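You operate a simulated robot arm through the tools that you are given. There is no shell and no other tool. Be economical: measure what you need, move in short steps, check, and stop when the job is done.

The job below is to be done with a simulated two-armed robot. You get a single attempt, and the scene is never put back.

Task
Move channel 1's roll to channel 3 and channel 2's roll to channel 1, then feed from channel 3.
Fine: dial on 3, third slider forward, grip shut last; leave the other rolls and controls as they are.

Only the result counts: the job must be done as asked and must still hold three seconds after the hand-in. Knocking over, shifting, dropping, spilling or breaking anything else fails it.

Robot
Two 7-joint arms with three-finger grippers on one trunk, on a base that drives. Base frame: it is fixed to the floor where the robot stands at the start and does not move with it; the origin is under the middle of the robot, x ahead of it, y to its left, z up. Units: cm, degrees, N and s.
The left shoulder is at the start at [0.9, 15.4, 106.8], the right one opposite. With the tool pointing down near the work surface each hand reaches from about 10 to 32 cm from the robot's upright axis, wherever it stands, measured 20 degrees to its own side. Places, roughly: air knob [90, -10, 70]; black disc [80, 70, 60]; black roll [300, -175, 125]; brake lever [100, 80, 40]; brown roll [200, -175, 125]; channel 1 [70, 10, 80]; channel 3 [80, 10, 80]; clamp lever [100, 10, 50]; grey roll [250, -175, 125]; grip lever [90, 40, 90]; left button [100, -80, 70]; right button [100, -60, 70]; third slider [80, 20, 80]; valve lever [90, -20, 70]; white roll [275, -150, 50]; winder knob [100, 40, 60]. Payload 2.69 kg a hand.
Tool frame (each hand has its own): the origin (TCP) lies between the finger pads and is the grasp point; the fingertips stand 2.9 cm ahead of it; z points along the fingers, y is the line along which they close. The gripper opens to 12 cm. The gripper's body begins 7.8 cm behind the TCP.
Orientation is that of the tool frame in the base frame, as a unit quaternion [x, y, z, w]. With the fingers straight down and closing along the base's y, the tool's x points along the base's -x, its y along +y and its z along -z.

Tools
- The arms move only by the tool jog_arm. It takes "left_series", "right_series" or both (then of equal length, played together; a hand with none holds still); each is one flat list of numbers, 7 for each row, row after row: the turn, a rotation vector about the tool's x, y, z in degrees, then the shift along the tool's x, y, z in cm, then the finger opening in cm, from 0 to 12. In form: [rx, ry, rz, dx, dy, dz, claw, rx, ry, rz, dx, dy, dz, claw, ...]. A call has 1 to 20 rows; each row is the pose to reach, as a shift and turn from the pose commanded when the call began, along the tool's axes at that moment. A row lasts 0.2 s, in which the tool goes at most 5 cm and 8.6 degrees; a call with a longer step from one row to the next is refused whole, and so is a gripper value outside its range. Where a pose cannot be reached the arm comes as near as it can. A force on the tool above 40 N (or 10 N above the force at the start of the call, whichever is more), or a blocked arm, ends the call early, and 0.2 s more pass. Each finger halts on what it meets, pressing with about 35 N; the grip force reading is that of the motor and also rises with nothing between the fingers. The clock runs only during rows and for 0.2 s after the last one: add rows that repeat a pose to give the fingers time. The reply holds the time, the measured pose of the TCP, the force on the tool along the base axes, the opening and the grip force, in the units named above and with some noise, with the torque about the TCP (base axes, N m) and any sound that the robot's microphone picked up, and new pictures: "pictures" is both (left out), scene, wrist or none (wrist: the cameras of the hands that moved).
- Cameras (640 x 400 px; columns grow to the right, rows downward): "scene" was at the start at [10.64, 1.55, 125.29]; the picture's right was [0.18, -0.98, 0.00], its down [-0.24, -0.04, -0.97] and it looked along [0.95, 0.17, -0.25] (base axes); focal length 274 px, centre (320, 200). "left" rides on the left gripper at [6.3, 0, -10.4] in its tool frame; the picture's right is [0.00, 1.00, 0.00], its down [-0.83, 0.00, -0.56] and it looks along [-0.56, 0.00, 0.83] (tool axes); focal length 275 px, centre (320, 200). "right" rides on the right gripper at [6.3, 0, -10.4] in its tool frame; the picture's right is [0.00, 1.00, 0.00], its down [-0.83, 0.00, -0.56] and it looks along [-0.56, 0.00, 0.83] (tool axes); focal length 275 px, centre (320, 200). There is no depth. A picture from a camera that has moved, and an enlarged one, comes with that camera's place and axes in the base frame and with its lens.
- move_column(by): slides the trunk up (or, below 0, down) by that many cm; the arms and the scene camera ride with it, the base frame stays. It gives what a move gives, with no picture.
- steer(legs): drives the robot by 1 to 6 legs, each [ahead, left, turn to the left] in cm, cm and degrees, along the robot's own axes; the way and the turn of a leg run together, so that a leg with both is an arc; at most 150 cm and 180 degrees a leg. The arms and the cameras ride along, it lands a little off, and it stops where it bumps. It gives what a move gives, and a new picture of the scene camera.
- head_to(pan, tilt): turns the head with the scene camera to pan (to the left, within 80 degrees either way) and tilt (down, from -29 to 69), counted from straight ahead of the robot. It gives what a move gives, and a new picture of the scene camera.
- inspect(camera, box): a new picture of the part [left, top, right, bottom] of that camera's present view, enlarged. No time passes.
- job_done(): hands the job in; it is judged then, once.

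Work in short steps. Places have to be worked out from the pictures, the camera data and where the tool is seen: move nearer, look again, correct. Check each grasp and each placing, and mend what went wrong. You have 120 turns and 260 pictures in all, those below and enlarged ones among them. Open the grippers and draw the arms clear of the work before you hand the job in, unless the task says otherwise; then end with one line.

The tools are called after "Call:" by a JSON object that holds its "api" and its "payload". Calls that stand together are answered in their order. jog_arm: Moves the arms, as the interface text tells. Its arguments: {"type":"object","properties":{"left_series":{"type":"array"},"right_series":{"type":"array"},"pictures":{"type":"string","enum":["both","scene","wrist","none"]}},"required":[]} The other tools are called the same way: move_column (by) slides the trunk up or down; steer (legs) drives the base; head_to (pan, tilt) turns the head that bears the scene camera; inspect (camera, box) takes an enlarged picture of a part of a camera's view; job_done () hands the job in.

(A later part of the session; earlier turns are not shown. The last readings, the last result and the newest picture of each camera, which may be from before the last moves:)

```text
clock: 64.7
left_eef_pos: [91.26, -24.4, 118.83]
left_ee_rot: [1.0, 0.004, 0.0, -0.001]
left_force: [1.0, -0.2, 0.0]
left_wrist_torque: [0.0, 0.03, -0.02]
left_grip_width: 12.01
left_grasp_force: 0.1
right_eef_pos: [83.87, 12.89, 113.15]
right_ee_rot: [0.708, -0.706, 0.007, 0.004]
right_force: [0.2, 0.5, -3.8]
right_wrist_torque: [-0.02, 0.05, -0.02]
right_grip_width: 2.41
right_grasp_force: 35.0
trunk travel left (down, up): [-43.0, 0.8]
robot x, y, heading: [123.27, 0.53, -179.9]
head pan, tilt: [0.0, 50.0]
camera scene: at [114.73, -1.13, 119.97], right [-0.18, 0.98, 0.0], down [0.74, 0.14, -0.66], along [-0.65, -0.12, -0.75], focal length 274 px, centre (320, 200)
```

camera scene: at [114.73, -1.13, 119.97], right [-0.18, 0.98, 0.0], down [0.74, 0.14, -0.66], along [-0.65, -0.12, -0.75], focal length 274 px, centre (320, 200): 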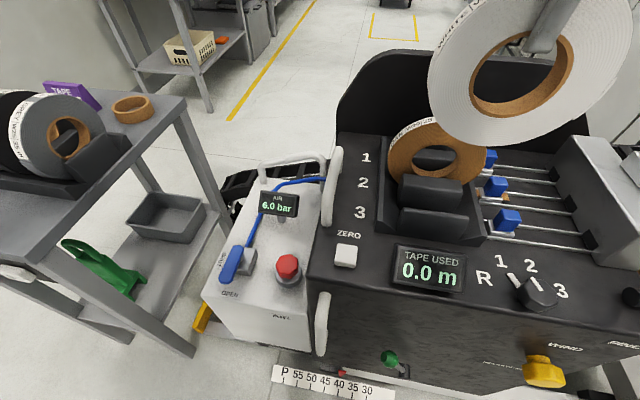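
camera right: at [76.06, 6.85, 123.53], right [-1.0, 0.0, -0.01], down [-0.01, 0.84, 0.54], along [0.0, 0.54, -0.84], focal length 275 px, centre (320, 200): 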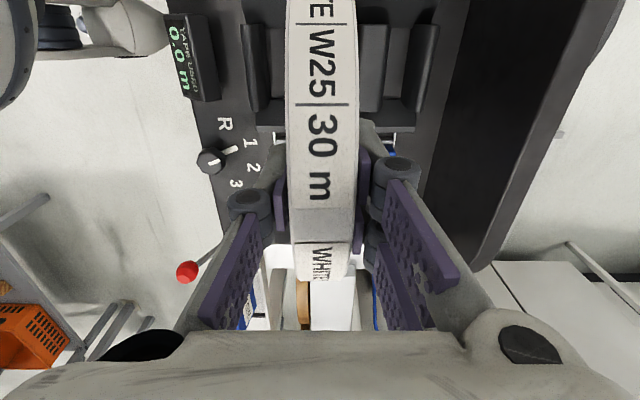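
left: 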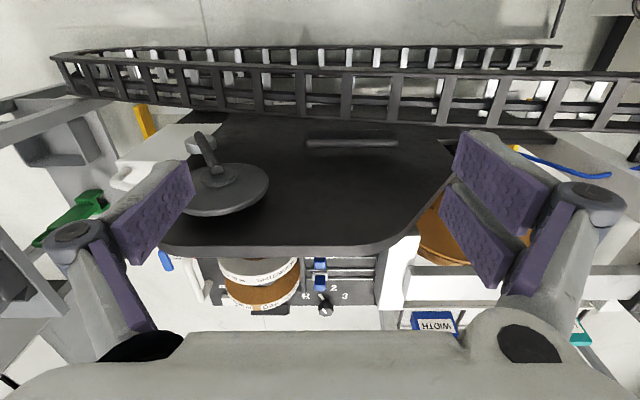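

TCP now over (83.9,12.9). I shift it forward a touch and see what the command yields (the head should free itself).

Call:
{"api": "jog_arm", "payload": {"right_series": [0, 0, 0, 0, 1.5, 0, 1, 0, 0, 0, 0, 1.9, 0, 1, 0, 0, 0, 0, 1.9, 0, 1], "pictures": "both"}}

```text
clock: 65.5
left_eef_pos: [91.25, -24.45, 118.83]
left_ee_rot: [1.0, 0.004, 0.0, 0.0]
left_force: [-0.1, -0.6, 0.1]
left_wrist_torque: [0.01, 0.02, 0.0]
left_grip_width: 12.03
left_grasp_force: 0.0
right_eef_pos: [82.01, 12.96, 113.15]
right_ee_rot: [0.708, -0.707, 0.006, 0.003]
right_force: [0.7, -0.2, -3.0]
right_wrist_torque: [-0.01, -0.02, 0.03]
right_grip_width: 2.44
right_grasp_force: 34.7
trunk travel left (down, up): [-43.0, 0.8]
robot x, y, heading: [122.95, 0.48, -179.8]
head pan, tilt: [0.0, 50.0]
camera scene: at [114.75, -0.14, 119.67], right [-0.06, 1.0, 0.0], down [0.78, 0.05, -0.63], along [-0.63, -0.04, -0.78], focal length 274 px, centre (320, 200)
camera right: at [81.94, 6.8, 123.56], right [-1.0, -0.01, 0.0], down [-0.01, 0.84, 0.54], along [0.0, 0.54, -0.84], focal length 275 px, centre (320, 200)
```

scene: 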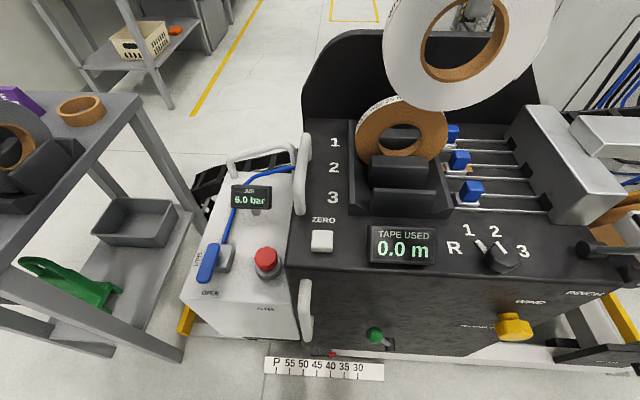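
right: 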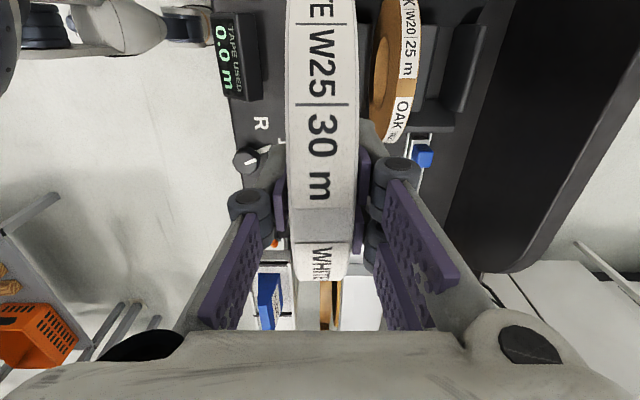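

Lower to just above the dividers at x≈82.2, y≈11.9, with the head turned slightly away, and check alignment.

Call:
{"api": "jog_arm", "payload": {"right_series": [0, 0, 0, 0.5, -0.1, 2.5, 1, 0, 0, 0, 1.1, -0.15, 5, 1, 0, 0, 0, 1.1, -0.15, 7.5, 1, 0, 0, 0, 1.1, -0.15, 9, 1, 0, 0, 0, 1.1, -0.15, 9, 1], "pictures": "none"}}

Call:
{"api": "head_to", "payload": {"pan": -3, "tilt": 45}}

Call:
{"api": "inspect", "payload": {"camera": "right", "box": [200, 0, 520, 200]}}

Call:
{"api": "inspect", "payload": {"camera": "left", "box": [0, 0, 640, 400]}}

```text
clock: 66.7
left_eef_pos: [91.3, -24.54, 118.9]
left_ee_rot: [1.0, 0.004, -0.001, 0.0]
left_force: [0.1, 0.1, 0.0]
left_wrist_torque: [0.0, -0.01, 0.03]
left_grip_width: 12.01
left_grasp_force: 0.1
right_eef_pos: [82.07, 11.75, 104.15]
right_ee_rot: [0.708, -0.706, 0.006, 0.004]
right_force: [0.4, -0.7, -3.4]
right_wrist_torque: [-0.02, 0.01, -0.01]
right_grip_width: 2.43
right_grasp_force: 34.8
trunk travel left (down, up): [-43.0, 0.8]
robot x, y, heading: [123.57, 0.32, -179.6]
head pan, tilt: [0.0, 50.0]
```

```text
clock: 67.3
left_eef_pos: [91.31, -24.48, 118.86]
left_ee_rot: [1.0, 0.003, 0.0, -0.001]
left_force: [-0.1, 0.1, -0.9]
left_wrist_torque: [-0.02, -0.02, -0.02]
left_grip_width: 12.02
left_grasp_force: 0.1
right_eef_pos: [82.12, 11.73, 104.17]
right_ee_rot: [-0.707, 0.707, -0.006, -0.005]
right_force: [-0.9, 0.0, -2.9]
right_wrist_torque: [0.01, 0.0, 0.02]
right_grip_width: 2.39
right_grasp_force: 35.2
trunk travel left (down, up): [-43.0, 0.8]
robot x, y, heading: [123.59, 0.3, -179.6]
head pan, tilt: [-3.0, 45.0]
camera scene: at [114.67, -0.95, 119.93], right [-0.16, 0.99, 0.0], down [0.75, 0.12, -0.65], along [-0.64, -0.11, -0.76], focal length 274 px, centre (320, 200)
```

scene: 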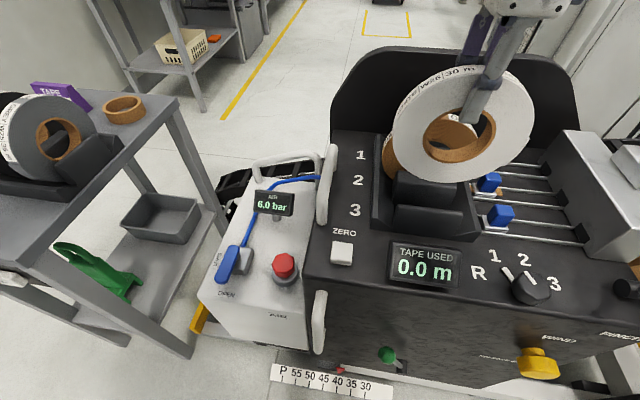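

```text
2.00 times, centred on (360, 100) of right
camera zoom: at [82.09, 5.62, 114.66], right [-1.0, 0.0, 0.0], down [-0.01, 0.84, 0.54], along [0.0, 0.54, -0.84], focal length 551 px, centre (240, 400)
```

zoom: 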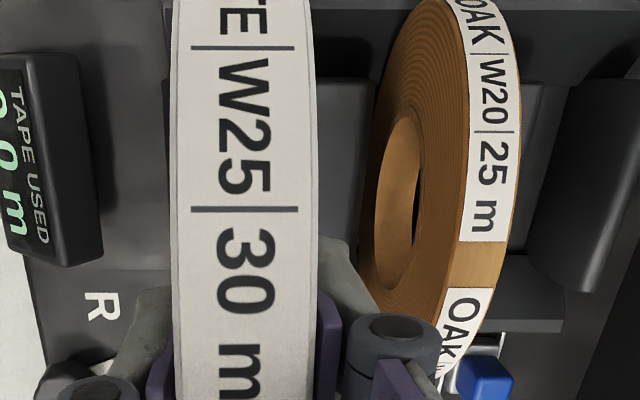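

```text
1.00 times, centred on (320, 200) of left (not enlarged: the box is as wide or as high as the picture)
camera zoom: at [97.54, -24.41, 129.31], right [0.0, -1.0, 0.0], down [-0.83, 0.0, 0.56], along [-0.56, 0.0, -0.83], focal length 275 px, centre (320, 200)
```

zoom: 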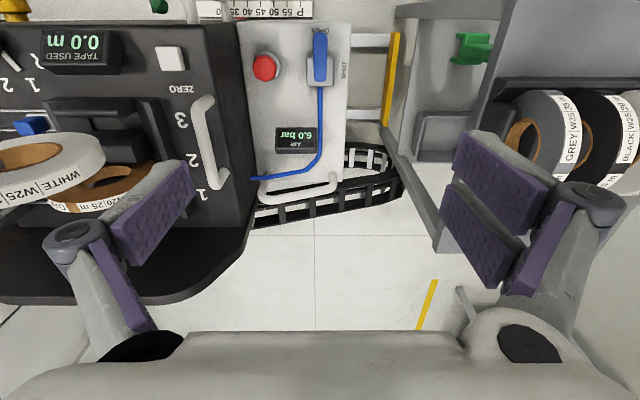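

Slot 3 measured at x≈80.3–83.8 (centre 82.05); the roll is at 82.1. I lower it slowly, force-watched.

Call:
{"api": "jog_arm", "payload": {"right_series": [0, 0, 0, 0, 0, 2, 1, 0, 0, 0, 0, 0, 4, 1, 0, 0, 0, 0, 0, 5.5, 1, 0, 0, 0, 0, 0, 7, 1, 0, 0, 0, 0, 0, 8, 1, 0, 0, 0, 0, 0, 9, 1, 0, 0, 0, 0, 0, 9.8, 1, 0, 0, 0, 0, 0, 10.4, 1, 0, 0, 0, 0, 0, 10.4, 1], "pictures": "both"}}

```text
clock: 69.3
left_eef_pos: [91.29, -24.35, 118.81]
left_ee_rot: [1.0, 0.003, 0.0, 0.0]
left_force: [0.9, 0.3, -0.3]
left_wrist_torque: [-0.01, 0.0, -0.01]
left_grip_width: 12.0
left_grasp_force: 0.0
right_eef_pos: [82.12, 11.45, 93.76]
right_ee_rot: [0.707, -0.707, 0.007, 0.004]
right_force: [-0.7, 0.3, -3.8]
right_wrist_torque: [-0.02, -0.02, -0.02]
right_grip_width: 2.43
right_grasp_force: 34.7
trunk travel left (down, up): [-43.0, 0.8]
robot x, y, heading: [123.03, 0.48, -179.4]
head pan, tilt: [-3.0, 45.0]
camera scene: at [114.55, -0.84, 120.09], right [-0.15, 0.99, 0.0], down [0.74, 0.11, -0.67], along [-0.66, -0.1, -0.74], focal length 274 px, centre (320, 200)
camera right: at [82.1, 5.35, 104.21], right [-1.0, -0.01, 0.0], down [-0.01, 0.84, 0.54], along [0.0, 0.54, -0.84], focal length 275 px, centre (320, 200)
```

scene: 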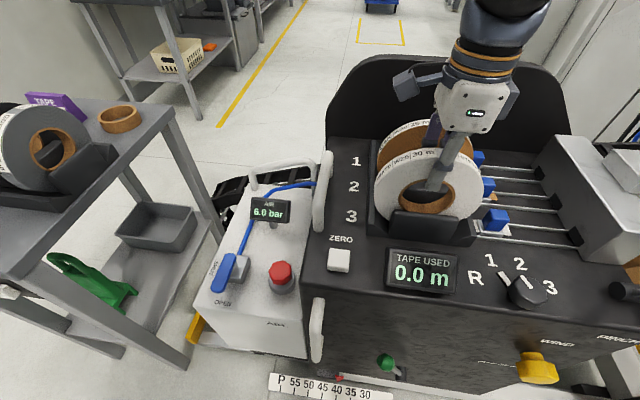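
right: 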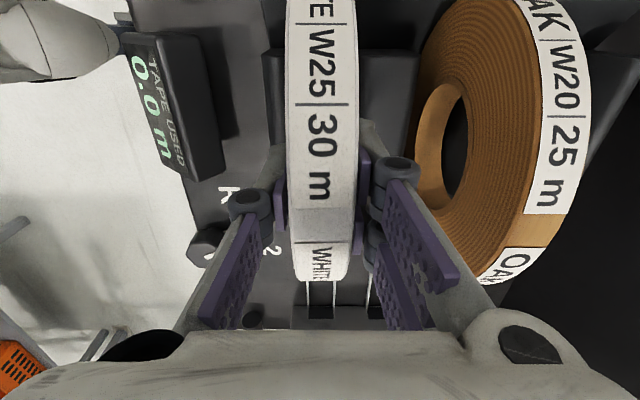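

Roll is inside slot 3, still hanging. Correct y slightly, lower the last bit.

Call:
{"api": "jog_arm", "payload": {"right_series": [0, 0, 0, -0.35, 0, 0.15, 1, 0, 0, 0, -0.35, 0, 0.35, 1, 0, 0, 0, -0.35, 0, 0.55, 1, 0, 0, 0, -0.35, 0, 0.55, 1], "pictures": "none"}}

```text
clock: 70.3
left_eef_pos: [91.49, -24.53, 118.84]
left_ee_rot: [1.0, 0.003, -0.002, -0.001]
left_force: [0.4, 0.2, 0.7]
left_wrist_torque: [0.03, -0.06, 0.04]
left_grip_width: 12.01
left_grasp_force: 0.1
right_eef_pos: [82.27, 11.83, 93.4]
right_ee_rot: [0.707, -0.707, 0.004, 0.005]
right_force: [1.7, -0.2, 13.0]
right_wrist_torque: [0.22, 0.01, -0.04]
right_grip_width: 2.41
right_grasp_force: 34.8
trunk travel left (down, up): [-43.0, 0.8]
robot x, y, heading: [123.29, 0.26, -179.7]
head pan, tilt: [-3.0, 45.0]
```

Contact felt (+13 N), the roll is seated. I open to about 6 cm and look.

Call:
{"api": "jog_arm", "payload": {"right_series": [0, 0, 0, 0, 0, -0.1, 3, 0, 0, 0, 0, 0, -0.1, 4.5, 0, 0, 0, 0, 0, -0.1, 6, 0, 0, 0, 0, 0, -0.1, 6], "pictures": "both"}}

```text
clock: 71.3
left_eef_pos: [91.34, -24.52, 118.72]
left_ee_rot: [1.0, 0.003, 0.0, 0.0]
left_force: [0.3, 0.3, 0.0]
left_wrist_torque: [0.05, 0.01, 0.0]
left_grip_width: 12.0
left_grasp_force: 0.1
right_eef_pos: [82.18, 11.86, 93.28]
right_ee_rot: [0.707, -0.707, 0.007, 0.003]
right_force: [-0.2, -0.5, 0.2]
right_wrist_torque: [-0.02, 0.03, 0.01]
right_grip_width: 5.99
right_grasp_force: 0.1
trunk travel left (down, up): [-43.0, 0.8]
robot x, y, heading: [123.3, 0.32, -179.5]
head pan, tilt: [-3.0, 45.0]
camera scene: at [114.43, -0.62, 120.24], right [-0.12, 0.99, 0.0], down [0.73, 0.08, -0.68], along [-0.68, -0.08, -0.73], focal length 274 px, centre (320, 200)
camera right: at [82.15, 5.8, 103.74], right [-1.0, 0.0, 0.0], down [-0.01, 0.84, 0.54], along [0.0, 0.54, -0.84], focal length 275 px, centre (320, 200)
```

scene: 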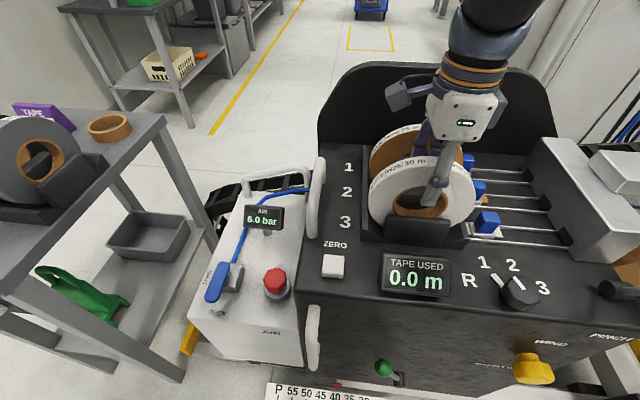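
right: 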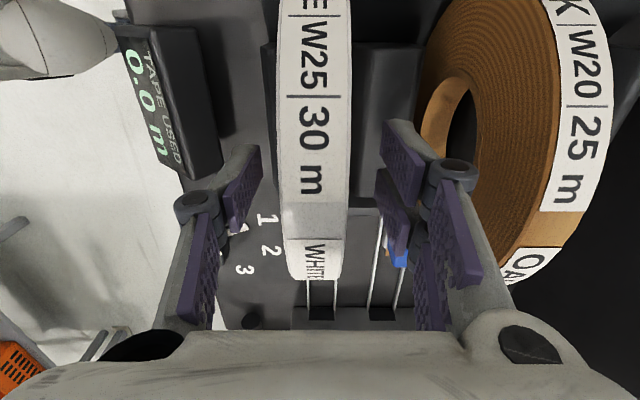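

Released upright. Raise and move over oak (x≈73.4).

Call:
{"api": "jog_arm", "payload": {"right_series": [0, 0, 0, 0, 0, -3, 6, 0, 0, 0, 0, 0, -6, 6, 0, 0, 0, 0, 0, -9, 6, 0, 0, 0, 0, 0, -11, 6.5, 0, 0, 0, 0, 3, -11, 6.5, 0, 0, 0, 0, 6, -11, 6.5, 0, 0, 0, 0, 8.7, -11, 6.5, 0, 0, 0, 0, 8.7, -11, 6.5], "pictures": "both"}}

```text
clock: 73.2
left_eef_pos: [91.36, -24.44, 118.82]
left_ee_rot: [1.0, 0.003, -0.001, 0.0]
left_force: [0.4, -0.2, -1.0]
left_wrist_torque: [0.02, 0.01, 0.02]
left_grip_width: 11.97
left_grasp_force: 0.0
right_eef_pos: [73.6, 11.88, 104.4]
right_ee_rot: [0.708, -0.706, 0.005, 0.003]
right_force: [0.0, 0.0, 0.4]
right_wrist_torque: [-0.02, 0.01, 0.01]
right_grip_width: 6.54
right_grasp_force: 0.0
trunk travel left (down, up): [-43.0, 0.8]
robot x, y, heading: [123.28, 0.54, -179.4]
head pan, tilt: [-3.0, 45.0]
camera scene: at [114.29, 0.67, 120.52], right [0.05, 1.0, 0.0], down [0.71, -0.03, -0.71], along [-0.71, 0.03, -0.71], focal length 274 px, centre (320, 200)
camera right: at [73.61, 5.64, 114.92], right [-1.0, -0.01, 0.0], down [-0.01, 0.84, 0.55], along [0.0, 0.55, -0.84], focal length 275 px, centre (320, 200)
```

scene: 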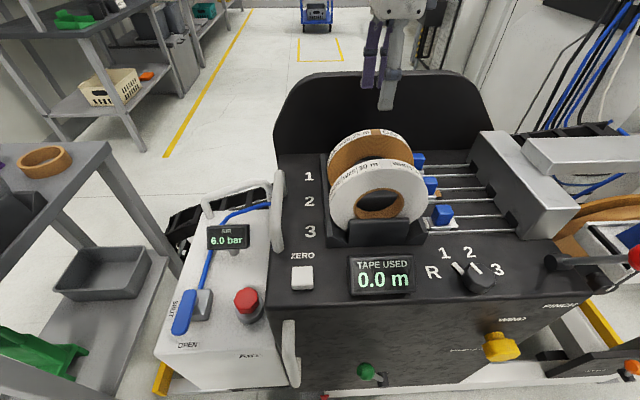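
right: 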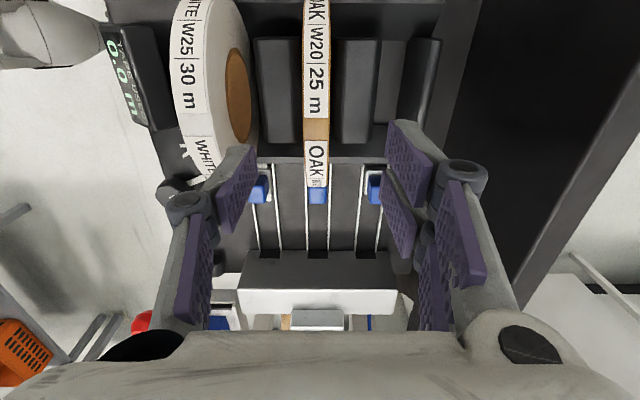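

Oak centred near x≈73.85. Descend over its rim and close.

Call:
{"api": "jog_arm", "payload": {"right_series": [0, 0, 0, 0, -0.25, 3, 6.5, 0, 0, 0, 0, -0.25, 6, 6.5, 0, 0, 0, 0, -0.25, 8.5, 6.5, 0, 0, 0, 0, -0.25, 11, 6.5, 0, 0, 0, 0, -0.25, 11, 6.5], "pictures": "wrist"}}

```text
clock: 74.3
left_eef_pos: [91.37, -24.45, 118.77]
left_ee_rot: [1.0, 0.004, 0.0, 0.0]
left_force: [-0.3, 0.3, 0.0]
left_wrist_torque: [-0.01, 0.0, 0.01]
left_grip_width: 11.98
left_grasp_force: 0.1
right_eef_pos: [73.76, 11.64, 93.2]
right_ee_rot: [-0.707, 0.707, -0.006, -0.004]
right_force: [-0.1, 0.2, -0.1]
right_wrist_torque: [-0.04, 0.03, 0.0]
right_grip_width: 6.49
right_grasp_force: 0.1
trunk travel left (down, up): [-43.0, 0.8]
robot x, y, heading: [123.15, 0.55, -179.7]
head pan, tilt: [-3.0, 45.0]
camera right: at [73.69, 5.63, 103.66], right [-1.0, -0.01, 0.0], down [-0.01, 0.84, 0.54], along [0.0, 0.54, -0.84], focal length 275 px, centre (320, 200)
```

right: 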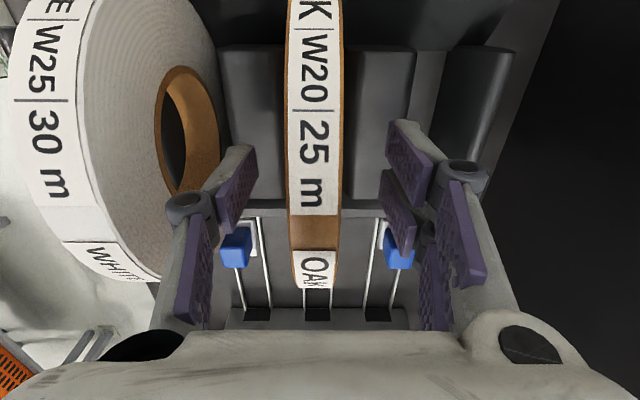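

Call:
{"api": "jog_arm", "payload": {"right_series": [0, 0, 0, 0, 0, 0, 4, 0, 0, 0, 0, 0, 0, 2, 0, 0, 0, 0, 0, 0, 0.6, 0, 0, 0, 0, 0, 0, 0.6, 0, 0, 0, 0, 0, 0, 0.6, 0, 0, 0, 0, 0, -1.5, 0.6, 0, 0, 0, 0, 0, -3.5, 0.6, 0, 0, 0, 0, 0, -6, 0.6, 0, 0, 0, 0, 0, -8.5, 0.6, 0, 0, 0, 0, 0, -10.5, 0.6, 0, 0, 0, 0, 0, -10.5, 0.6], "pictures": "both"}}

```text
clock: 76.8
left_eef_pos: [91.24, -24.43, 118.74]
left_ee_rot: [1.0, 0.003, 0.001, 0.001]
left_force: [-0.7, 0.3, 0.0]
left_wrist_torque: [0.0, 0.0, -0.01]
left_grip_width: 11.99
left_grasp_force: 0.0
right_eef_pos: [73.62, 12.2, 103.66]
right_ee_rot: [0.708, -0.706, 0.006, 0.004]
right_force: [0.2, -0.2, -3.1]
right_wrist_torque: [-0.02, -0.04, 0.04]
right_grip_width: 1.92
right_grasp_force: 35.2
trunk travel left (down, up): [-43.0, 0.8]
robot x, y, heading: [123.82, 0.61, -179.8]
head pan, tilt: [-3.0, 45.0]
camera scene: at [114.2, 0.68, 120.5], right [0.05, 1.0, 0.0], down [0.71, -0.03, -0.71], along [-0.71, 0.03, -0.71], focal length 274 px, centre (320, 200)
camera right: at [73.63, 5.95, 113.97], right [-1.0, -0.01, 0.0], down [-0.01, 0.84, 0.54], along [0.0, 0.54, -0.84], focal length 275 px, centre (320, 200)
```

scene: 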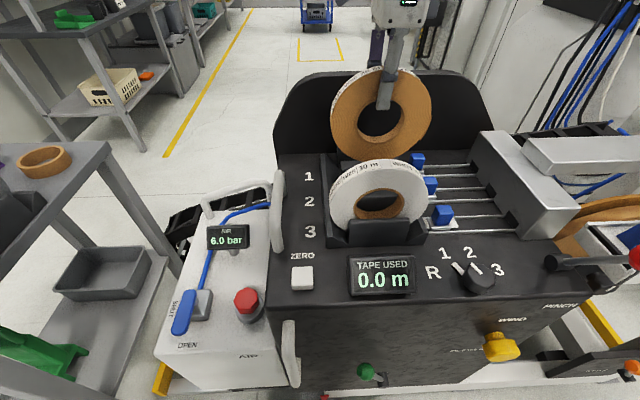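
right: 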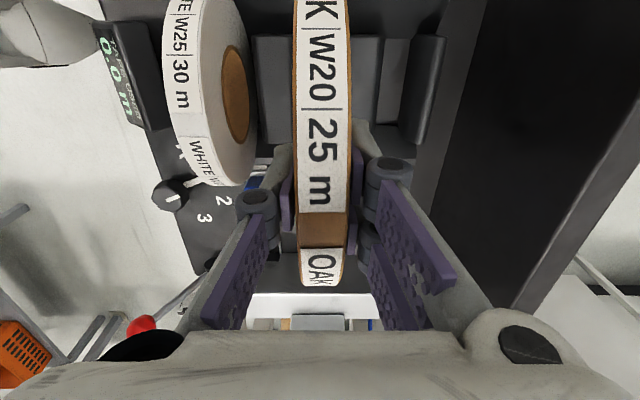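

Oak is held (1.92 cm, ≈3 N), bottom ~90, above the dividers. Raise 2 cm more and drive the base 8 cm forward to carry it over slot 1 (centre ≈65.7).

Call:
{"api": "jog_arm", "payload": {"right_series": [0, 0, 0, 0, 0, -1, 0.6, 0, 0, 0, 0, 0, -2, 0.6], "pictures": "none"}}

Call:
{"api": "steer", "payload": {"legs": [[8, 0, 0]]}}

Call:
{"api": "inspect", "payload": {"camera": "right", "box": [200, 0, 520, 200]}}

```text
clock: 77.3
left_eef_pos: [91.3, -24.57, 118.73]
left_ee_rot: [1.0, 0.003, 0.001, 0.0]
left_force: [0.2, 0.2, 0.1]
left_wrist_torque: [0.03, -0.02, -0.01]
left_grip_width: 12.02
left_grasp_force: 0.1
right_eef_pos: [73.69, 11.89, 105.71]
right_ee_rot: [-0.707, 0.707, -0.006, -0.004]
right_force: [-0.4, 0.0, -2.5]
right_wrist_torque: [0.04, -0.01, -0.01]
right_grip_width: 1.92
right_grasp_force: 34.9
trunk travel left (down, up): [-43.0, 0.8]
robot x, y, heading: [123.28, 0.3, -179.6]
head pan, tilt: [-3.0, 45.0]
```

```text
clock: 78.4
left_eef_pos: [83.32, -24.63, 118.72]
left_ee_rot: [1.0, 0.004, 0.002, 0.0]
left_force: [-0.5, 0.0, -0.6]
left_wrist_torque: [-0.04, -0.06, -0.02]
left_grip_width: 12.01
left_grasp_force: 0.0
right_eef_pos: [65.69, 11.74, 105.44]
right_ee_rot: [0.708, -0.706, 0.007, 0.003]
right_force: [-0.4, -0.3, -3.9]
right_wrist_torque: [0.03, -0.04, -0.02]
right_grip_width: 1.9
right_grasp_force: 35.4
trunk travel left (down, up): [-43.0, 0.8]
robot x, y, heading: [115.48, 0.02, -179.3]
head pan, tilt: [-3.0, 45.0]
camera scene: at [106.19, 0.55, 120.47], right [0.04, 1.0, 0.0], down [0.71, -0.03, -0.71], along [-0.7, 0.03, -0.71], focal length 274 px, centre (320, 200)
```

scene: 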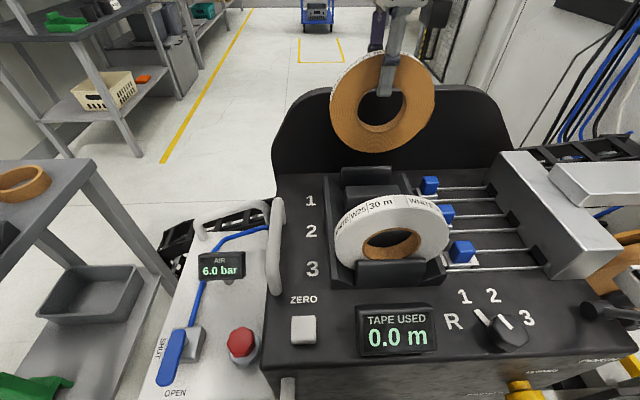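

```text
2.00 times, centred on (360, 100) of right
camera zoom: at [65.59, 5.61, 115.95], right [-1.0, -0.01, -0.01], down [-0.01, 0.84, 0.54], along [0.0, 0.54, -0.84], focal length 551 px, centre (240, 400)
```

zoom: 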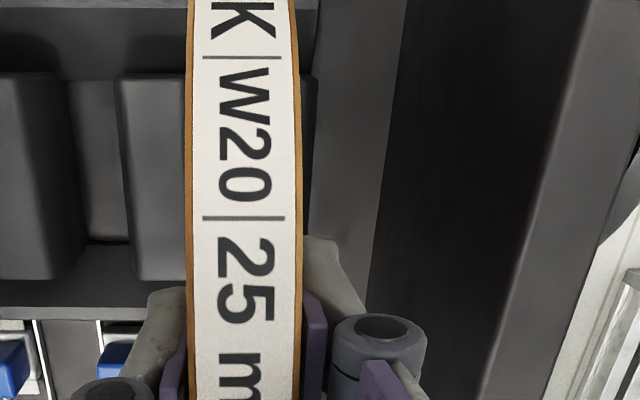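

Over slot 1 at x=65.7, y=11.7. Lower slowly under force watch.

Call:
{"api": "jog_arm", "payload": {"right_series": [0, 0, 0, 0, 0.05, 2.5, 0.6, 0, 0, 0, 0, 0.05, 5, 0.6, 0, 0, 0, 0, 0.05, 6.5, 0.6, 0, 0, 0, 0, 0.05, 8, 0.6, 0, 0, 0, 0, 0.05, 9.2, 0.6, 0, 0, 0, 0, 0.05, 10.2, 0.6, 0, 0, 0, 0, 0.05, 11, 0.6, 0, 0, 0, 0, 0.05, 11.6, 0.6, 0, 0, 0, 0, 0.05, 11.6, 0.6], "pictures": "both"}}

```text
clock: 80.4
left_eef_pos: [83.49, -24.65, 118.68]
left_ee_rot: [1.0, 0.004, 0.001, -0.001]
left_force: [-0.7, 0.6, -0.4]
left_wrist_torque: [-0.02, 0.01, 0.01]
left_grip_width: 11.99
left_grasp_force: 0.1
right_eef_pos: [65.96, 11.61, 94.02]
right_ee_rot: [0.708, -0.707, 0.006, 0.004]
right_force: [0.5, 1.0, -3.5]
right_wrist_torque: [-0.02, -0.02, 0.0]
right_grip_width: 1.88
right_grasp_force: 34.9
trunk travel left (down, up): [-43.0, 0.8]
robot x, y, heading: [115.74, 0.25, -179.6]
head pan, tilt: [-3.0, 45.0]
camera scene: at [106.42, 0.54, 120.51], right [0.04, 1.0, 0.0], down [0.71, -0.03, -0.71], along [-0.71, 0.03, -0.71], focal length 274 px, centre (320, 200)
camera right: at [65.92, 5.56, 104.49], right [-1.0, -0.01, 0.0], down [-0.01, 0.84, 0.54], along [0.0, 0.54, -0.84], focal length 275 px, centre (320, 200)
```

scene: 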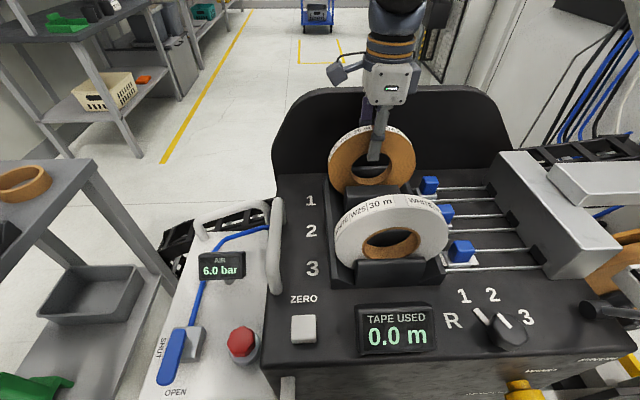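
right: 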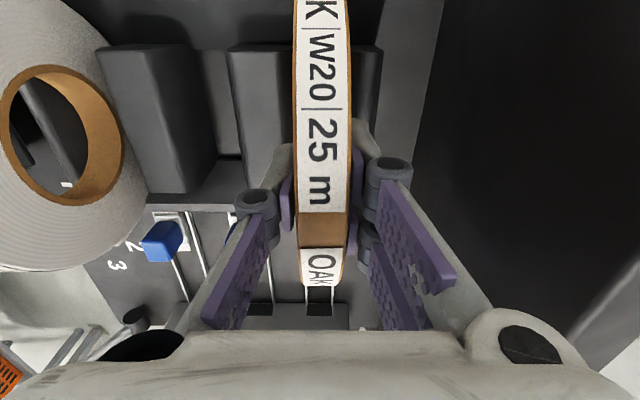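

In slot 1, not yet touching down; lower the remaining bit until contact.

Call:
{"api": "jog_arm", "payload": {"right_series": [0, 0, 0, 0, 0.1, 0.3, 0.6, 0, 0, 0, 0, 0.1, 0.6, 0.6, 0, 0, 0, 0, 0.1, 0.85, 0.6, 0, 0, 0, 0, 0.1, 0.85, 0.6], "pictures": "none"}}

```text
clock: 81.4
left_eef_pos: [83.56, -24.65, 118.81]
left_ee_rot: [1.0, 0.004, 0.0, 0.0]
left_force: [0.5, 0.2, -0.4]
left_wrist_torque: [-0.01, 0.02, 0.0]
left_grip_width: 12.02
left_grasp_force: 0.1
right_eef_pos: [65.66, 11.57, 93.21]
right_ee_rot: [0.707, -0.707, 0.005, 0.004]
right_force: [-0.2, -0.1, -0.9]
right_wrist_torque: [0.07, -0.02, -0.03]
right_grip_width: 1.91
right_grasp_force: 34.9
trunk travel left (down, up): [-43.0, 0.8]
robot x, y, heading: [115.69, 0.24, -179.6]
head pan, tilt: [-3.0, 45.0]
```

Weight is mostly transferred (−0.9 N), so the roll rests. Open, rise, and look.

Call:
{"api": "jog_arm", "payload": {"right_series": [0, 0, 0, 0, 0, 0.05, 0.6, 0, 0, 0, 0, 0, 0, 2.5, 0, 0, 0, 0, 0, 0, 4.5, 0, 0, 0, 0, 0, 0, 6, 0, 0, 0, 0, 0, -3, 6, 0, 0, 0, 0, 0, -6, 6, 0, 0, 0, 0, 0, -9, 6, 0, 0, 0, 0, 0, -13, 6, 0, 0, 0, 0, 0, -13, 6], "pictures": "both"}}

```text
clock: 83.4
left_eef_pos: [83.4, -24.6, 118.83]
left_ee_rot: [1.0, 0.004, 0.0, -0.001]
left_force: [-0.4, 0.6, -0.7]
left_wrist_torque: [0.03, -0.01, -0.02]
left_grip_width: 11.98
left_grasp_force: 0.1
right_eef_pos: [65.69, 11.51, 105.93]
right_ee_rot: [0.708, -0.706, 0.006, 0.004]
right_force: [-0.1, 0.0, -0.3]
right_wrist_torque: [0.01, 0.01, 0.01]
right_grip_width: 6.01
right_grasp_force: 0.1
trunk travel left (down, up): [-43.0, 0.8]
robot x, y, heading: [115.74, 0.21, -179.6]
head pan, tilt: [-3.0, 45.0]
camera scene: at [106.42, 0.53, 120.5], right [0.04, 1.0, 0.0], down [0.71, -0.03, -0.71], along [-0.71, 0.03, -0.71], focal length 274 px, centre (320, 200)
camera right: at [65.72, 5.41, 116.47], right [-1.0, -0.01, 0.0], down [-0.01, 0.84, 0.54], along [0.0, 0.54, -0.84], focal length 275 px, centre (320, 200)
```

scene: 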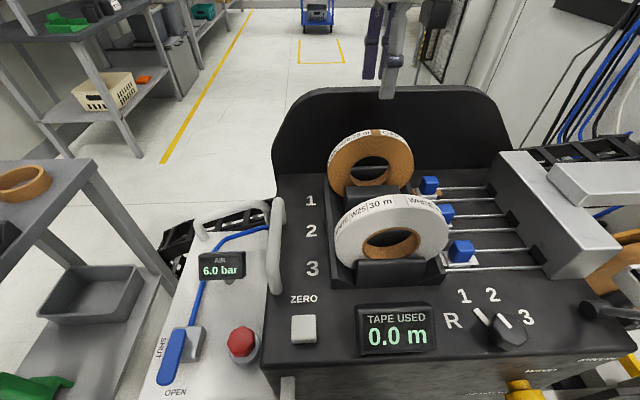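
right: 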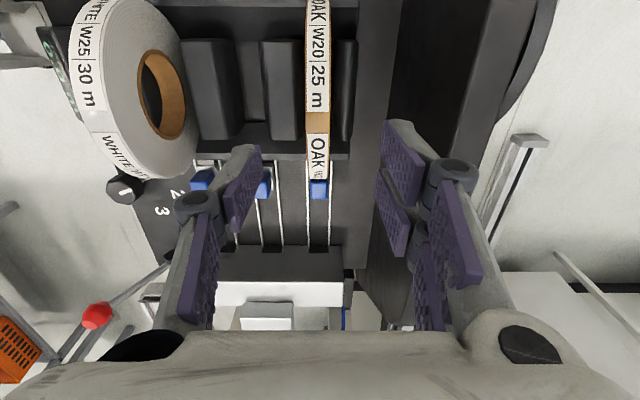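

Both rolls sit properly. I zoom at the dial, sliders and lever for the next operations.

Call:
{"api": "inspect", "payload": {"camera": "scene", "box": [390, 150, 640, 380]}}

Call:
{"api": "inspect", "payload": {"camera": "right", "box": [30, 130, 350, 350]}}

```text
1.74 times, centred on (515, 265) of scene
camera zoom: at [106.42, 0.53, 120.5], right [0.04, 1.0, 0.0], down [0.71, -0.03, -0.71], along [-0.71, 0.03, -0.71], focal length 476 px, centre (-19, 87)
```

zoom: 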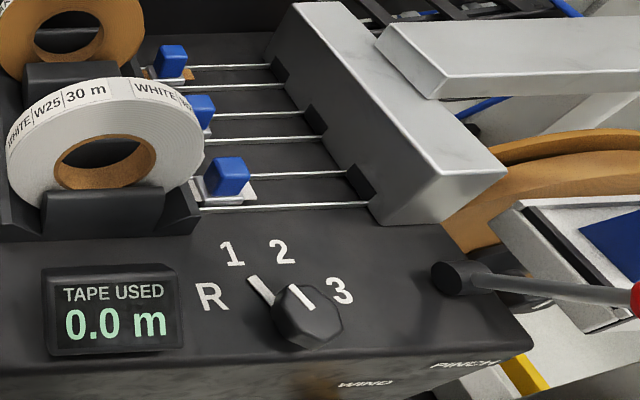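

```text
1.82 times, centred on (190, 240) of right
camera zoom: at [65.72, 5.41, 116.47], right [-1.0, -0.01, 0.0], down [-0.01, 0.84, 0.54], along [0.0, 0.54, -0.84], focal length 500 px, centre (556, 127)
```

zoom: 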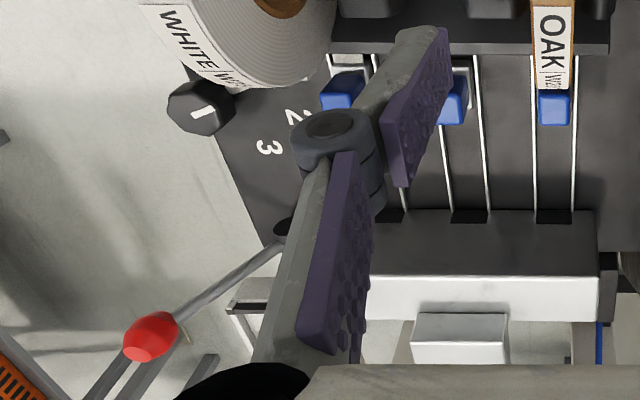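

Dial centre ≈(93,26.4); slider 3 blue block ≈(82.6,23.8,84); PINCH knob ≈(96,42,90), hub ≈(90.5,41,81). Rolls done; I back off 18 cm and sidestep 12 cm to the right for working the controls.

Call:
{"api": "steer", "payload": {"legs": [[-18, 0, 0], [0, -12, 0]]}}

Call:
{"api": "head_to", "payload": {"pan": 0, "tilt": 48}}

```text
clock: 86.1
left_eef_pos: [101.76, -12.26, 118.84]
left_ee_rot: [1.0, 0.002, 0.0, 0.0]
left_force: [0.1, 0.7, 0.4]
left_wrist_torque: [-0.02, 0.0, -0.02]
left_grip_width: 12.02
left_grasp_force: 0.0
right_eef_pos: [84.23, 23.97, 105.95]
right_ee_rot: [-0.706, 0.708, -0.006, -0.004]
right_force: [-0.2, -0.3, -0.7]
right_wrist_torque: [-0.03, 0.0, -0.01]
right_grip_width: 6.0
right_grasp_force: 0.1
trunk travel left (down, up): [-43.0, 0.8]
robot x, y, heading: [133.91, 12.71, -179.8]
head pan, tilt: [-3.0, 45.0]
camera scene: at [124.87, 12.85, 120.51], right [0.05, 1.0, 0.0], down [0.71, -0.04, -0.71], along [-0.71, 0.03, -0.71], focal length 274 px, centre (320, 200)
```

scene: 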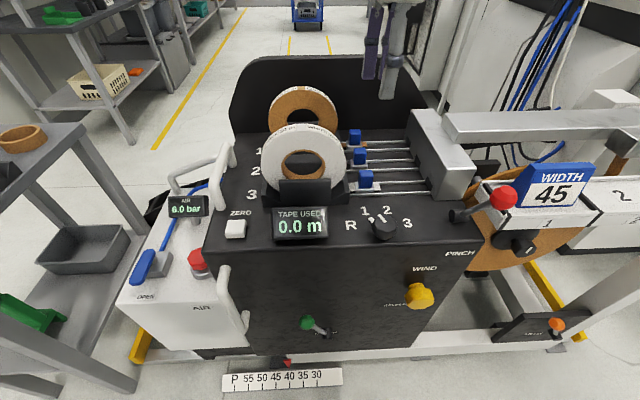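

```text
clock: 86.8
left_eef_pos: [101.83, -12.27, 118.85]
left_ee_rot: [1.0, 0.002, 0.001, 0.0]
left_force: [-0.3, -0.3, -1.4]
left_wrist_torque: [0.0, -0.02, 0.01]
left_grip_width: 12.0
left_grasp_force: 0.1
right_eef_pos: [84.2, 24.01, 105.97]
right_ee_rot: [-0.707, 0.708, -0.006, -0.004]
right_force: [0.5, 0.3, -0.2]
right_wrist_torque: [0.01, 0.0, -0.05]
right_grip_width: 5.98
right_grasp_force: 0.0
trunk travel left (down, up): [-43.0, 0.8]
robot x, y, heading: [134.12, 12.59, -179.8]
head pan, tilt: [0.0, 48.0]
camera scene: at [125.12, 12.38, 120.09], right [0.0, 1.0, 0.0], down [0.74, 0.0, -0.67], along [-0.67, 0.0, -0.74], focal length 274 px, centre (320, 200)
```

scene: 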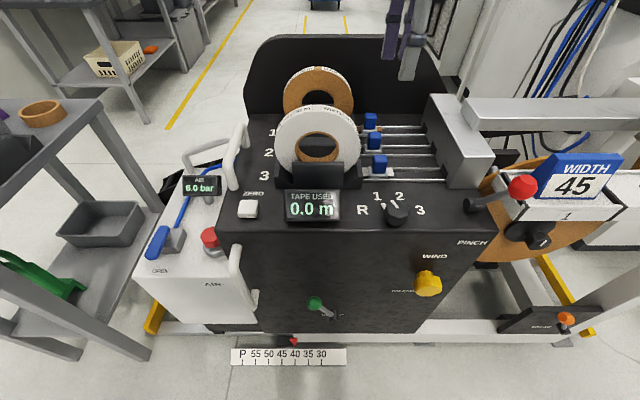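

Turn the right hand back 90° (closing along y) and hover above the dial at about (93,26.4,98).

Call:
{"api": "jog_arm", "payload": {"right_series": [0, 0, -8, 0, -1, 0, 7, 0, 0, -16, -0.5, -2, 1, 7, 0, 0, -24, -1, -3, 2, 7, 0, 0, -32, -1.5, -4, 3, 7, 0, 0, -40, -2, -5, 4, 7, 0, 0, -48, -2.4, -6, 5, 7, 0, 0, -56, -2.4, -7, 6, 7, 0, 0, -64, -2.4, -8, 7, 7, 0, 0, -72, -2.4, -8.9, 8, 7, 0, 0, -80, -2.4, -8.9, 8, 7, 0, 0, -88, -2.4, -8.9, 8, 7, 0, 0, -90, -2.4, -8.9, 8, 7, 0, 0, -90, -2.4, -8.9, 8, 7], "pictures": "both"}}

```text
clock: 89.6
left_eef_pos: [101.78, -12.27, 118.86]
left_ee_rot: [1.0, 0.002, 0.0, 0.0]
left_force: [0.5, 1.0, 0.0]
left_wrist_torque: [0.02, -0.02, 0.02]
left_grip_width: 11.98
left_grasp_force: 0.1
right_eef_pos: [93.28, 26.16, 97.92]
right_ee_rot: [1.0, 0.0, 0.002, 0.007]
right_force: [-0.3, -0.8, 0.0]
right_wrist_torque: [-0.02, 0.0, 0.01]
right_grip_width: 6.99
right_grasp_force: 0.0
trunk travel left (down, up): [-43.0, 0.8]
robot x, y, heading: [133.7, 12.49, -179.9]
head pan, tilt: [0.0, 48.0]
camera scene: at [125.12, 12.38, 120.09], right [0.0, 1.0, 0.0], down [0.74, 0.0, -0.67], along [-0.67, 0.0, -0.74], focal length 274 px, centre (320, 200)
camera right: at [99.44, 26.46, 108.3], right [0.0, -1.0, 0.01], down [-0.83, 0.0, 0.55], along [-0.55, -0.01, -0.83], focal length 275 px, centre (320, 200)
```

scene: 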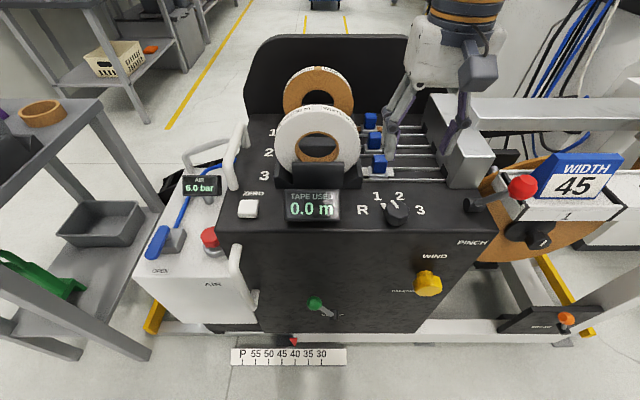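
right: 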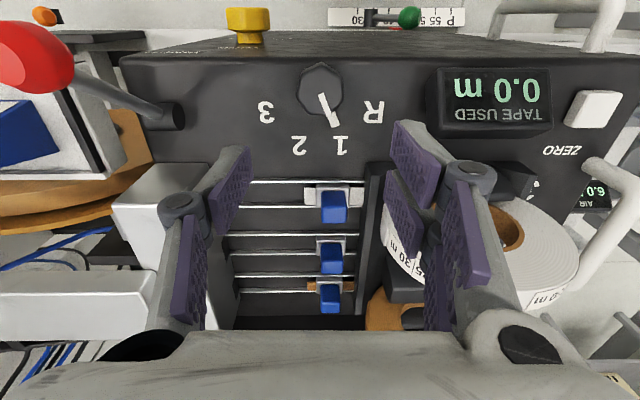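

Great view of the dial. Zoom for shape and exact position.

Call:
{"api": "inspect", "payload": {"camera": "right", "box": [240, 40, 400, 140]}}

Call:
{"api": "inspect", "payload": {"camera": "scene", "box": [340, 150, 560, 290]}}

```text
4.00 times, centred on (320, 90) of right
camera zoom: at [99.44, 26.46, 108.3], right [0.0, -1.0, 0.01], down [-0.83, 0.0, 0.55], along [-0.55, -0.01, -0.83], focal length 1101 px, centre (320, 640)
```

zoom: 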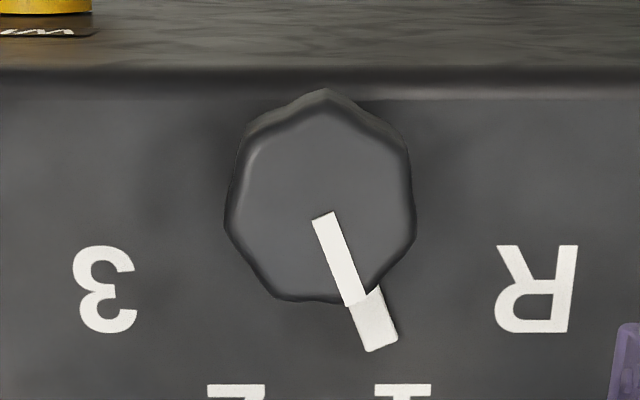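

```text
2.86 times, centred on (450, 220) of scene
camera zoom: at [125.12, 12.38, 120.09], right [0.0, 1.0, 0.0], down [0.74, 0.0, -0.67], along [-0.67, 0.0, -0.74], focal length 782 px, centre (-51, 143)
```

zoom: 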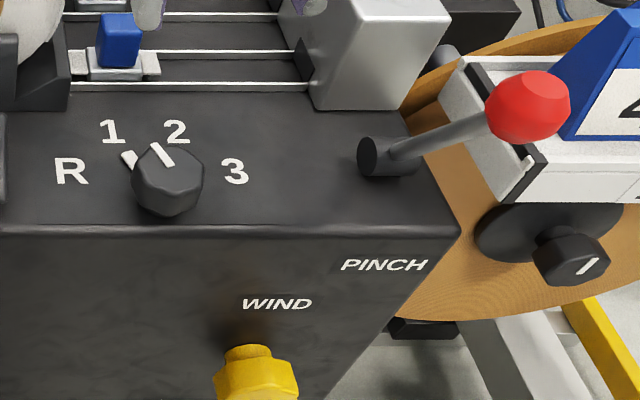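

The pointer is indeed at 1. Dial centre ≈(93.6,26.4). Descend over the knob with a small level correction, fingers 7 cm apart.

Call:
{"api": "jog_arm", "payload": {"right_series": [0.8, 0, 0, 0.2, -0.24, 3, 7, 0.8, 0, 0, 0.2, -0.3, 6, 7, 0.8, 0, 0, 0.2, -0.35, 9, 7, 0.8, 0, 0, 0.2, -0.4, 11.5, 7, 0.8, 0, 0, 0.2, -0.44, 13.2, 7, 0.8, 0, 0, 0.2, -0.44, 14.5, 7, 0.8, 0, 0, 0.2, -0.44, 14.5, 7], "pictures": "both"}}

```text
clock: 91.2
left_eef_pos: [101.82, -12.21, 118.71]
left_ee_rot: [1.0, 0.001, 0.0, 0.001]
left_force: [0.7, -0.5, 0.4]
left_wrist_torque: [-0.03, 0.01, -0.01]
left_grip_width: 11.99
left_grasp_force: 0.1
right_eef_pos: [93.61, 26.52, 83.64]
right_ee_rot: [1.0, -0.001, 0.002, 0.0]
right_force: [0.0, 0.5, -0.6]
right_wrist_torque: [-0.01, 0.02, 0.0]
right_grip_width: 6.96
right_grasp_force: 0.0
trunk travel left (down, up): [-43.0, 0.8]
robot x, y, heading: [134.11, 12.38, -179.6]
head pan, tilt: [0.0, 48.0]
camera scene: at [125.13, 12.38, 120.09], right [0.0, 1.0, 0.0], down [0.74, 0.0, -0.67], along [-0.67, 0.0, -0.74], focal length 274 px, centre (320, 200)
camera right: at [99.77, 26.55, 94.02], right [0.0, -1.0, 0.0], down [-0.83, 0.0, 0.55], along [-0.55, 0.0, -0.83], focal length 275 px, centre (320, 200)
```

scene: 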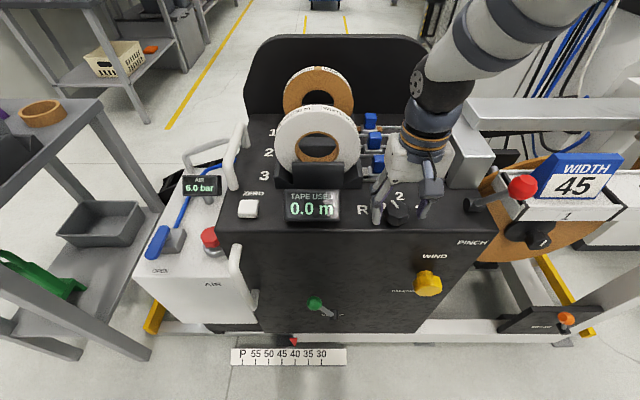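
right: 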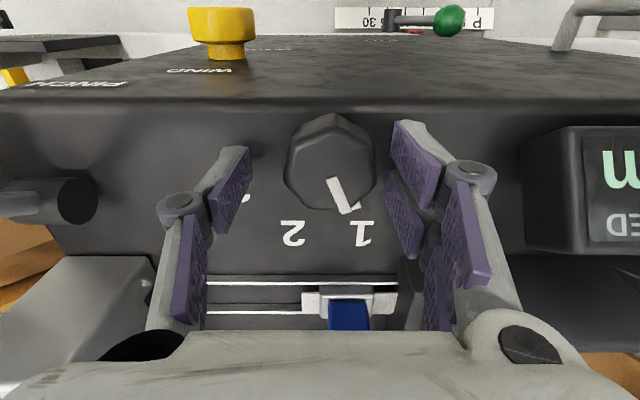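

Knob is slightly toward −y of the middle. Shift 0.4 cm, lower 1 cm, close.

Call:
{"api": "jog_arm", "payload": {"right_series": [0, 0, 0, -0.1, 0.4, 0.6, 7, 0, 0, 0, -0.1, 0.4, 1.0, 7, 0, 0, 0, -0.1, 0.4, 1.0, 5.5, 0, 0, 0, -0.1, 0.4, 1.0, 4, 0, 0, 0, -0.1, 0.4, 1.0, 3, 0, 0, 0, -0.1, 0.4, 1.0, 2.5, 0, 0, 0, -0.1, 0.4, 1.0, 2.5], "pictures": "wrist"}}

```text
clock: 92.8
left_eef_pos: [101.99, -12.37, 118.82]
left_ee_rot: [1.0, 0.002, -0.001, 0.0]
left_force: [-0.2, -0.3, 0.3]
left_wrist_torque: [0.02, 0.01, -0.03]
left_grip_width: 11.97
left_grasp_force: 0.1
right_eef_pos: [93.36, 25.96, 82.88]
right_ee_rot: [1.0, -0.001, -0.002, 0.0]
right_force: [-6.4, -6.0, 32.7]
right_wrist_torque: [-0.48, -0.46, -0.04]
right_grip_width: 4.04
right_grasp_force: 45.1
trunk travel left (down, up): [-43.0, 0.8]
robot x, y, heading: [134.0, 12.66, -179.7]
head pan, tilt: [0.0, 48.0]
camera right: at [99.65, 26.08, 93.19], right [0.0, -1.0, 0.0], down [-0.83, 0.0, 0.56], along [-0.56, 0.0, -0.83], focal length 275 px, centre (320, 200)
```

right: 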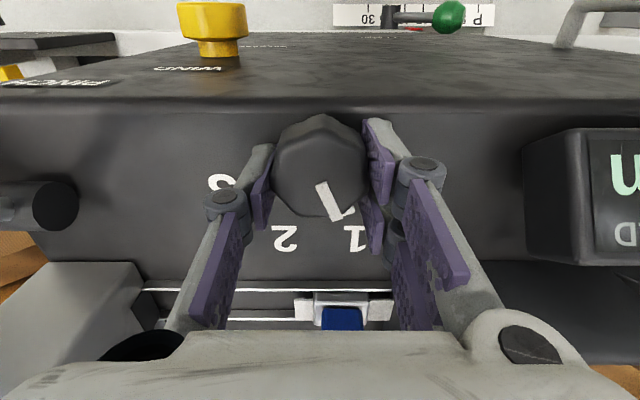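

Fingertips press on the deck (33 N) while gripping 4.04 cm. Raise 0.4 cm first, then turn clockwise 48°.

Call:
{"api": "jog_arm", "payload": {"right_series": [0, 0, 0, 0, 0, -0.2, 2.5, 0, 0, 0, 0, 0, -0.4, 2.5, 0, 0, 0, 0, 0, -0.4, 2.5], "pictures": "none"}}

Call:
{"api": "jog_arm", "payload": {"right_series": [0, 0, 8, 0, 0, 0, 2.5, 0, 0, 16, 0, 0, 0, 2.5, 0, 0, 24, 0, 0, 0, 2.5, 0, 0, 32, 0, 0, 0, 2.5, 0, 0, 40, 0, 0, 0, 2.5, 0, 0, 48, 0, 0, 0, 2.5, 0, 0, 48, 0, 0, 0, 2.5], "pictures": "both"}}

```text
clock: 93.6
left_eef_pos: [101.67, -12.2, 118.63]
left_ee_rot: [1.0, 0.002, 0.001, 0.0]
left_force: [0.5, -0.3, 0.2]
left_wrist_torque: [0.0, 0.0, 0.05]
left_grip_width: 12.0
left_grasp_force: 0.0
right_eef_pos: [93.3, 26.07, 82.93]
right_ee_rot: [1.0, 0.0, 0.004, -0.001]
right_force: [-7.8, -8.0, 2.7]
right_wrist_torque: [-0.53, 1.68, -0.14]
right_grip_width: 4.04
right_grasp_force: 45.0
trunk travel left (down, up): [-43.0, 0.8]
robot x, y, heading: [133.9, 12.48, -179.8]
head pan, tilt: [0.0, 48.0]
```

```text
clock: 95.2
left_eef_pos: [101.9, -11.98, 118.86]
left_ee_rot: [1.0, 0.002, -0.001, 0.001]
left_force: [-0.2, 0.0, 0.9]
left_wrist_torque: [0.01, -0.01, 0.0]
left_grip_width: 12.02
left_grasp_force: 0.0
right_eef_pos: [93.61, 26.51, 82.85]
right_ee_rot: [0.912, -0.409, 0.002, -0.002]
right_force: [10.7, 29.2, 7.4]
right_wrist_torque: [0.89, -0.23, 0.25]
right_grip_width: 4.03
right_grasp_force: 44.9
trunk travel left (down, up): [-43.0, 0.8]
robot x, y, heading: [134.28, 12.24, -180.0]
head pan, tilt: [0.0, 48.0]
camera scene: at [125.27, 12.68, 120.1], right [0.0, 1.0, 0.0], down [0.74, 0.0, -0.67], along [-0.67, 0.0, -0.74], focal length 274 px, centre (320, 200)
camera right: at [97.7, 21.83, 93.25], right [-0.74, -0.67, -0.01], down [-0.56, 0.62, 0.55], along [-0.37, 0.41, -0.83], focal length 275 px, centre (320, 200)
```

scene: 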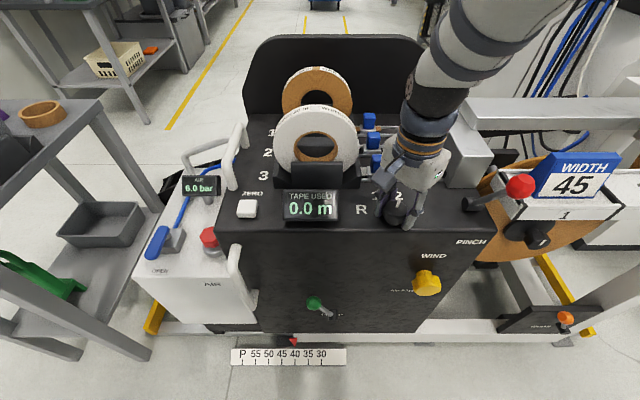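
right: 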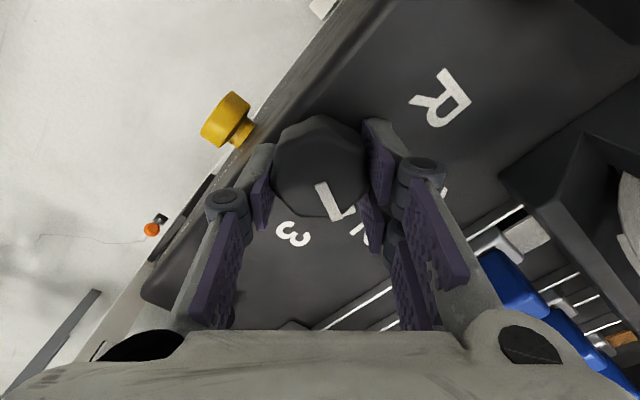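

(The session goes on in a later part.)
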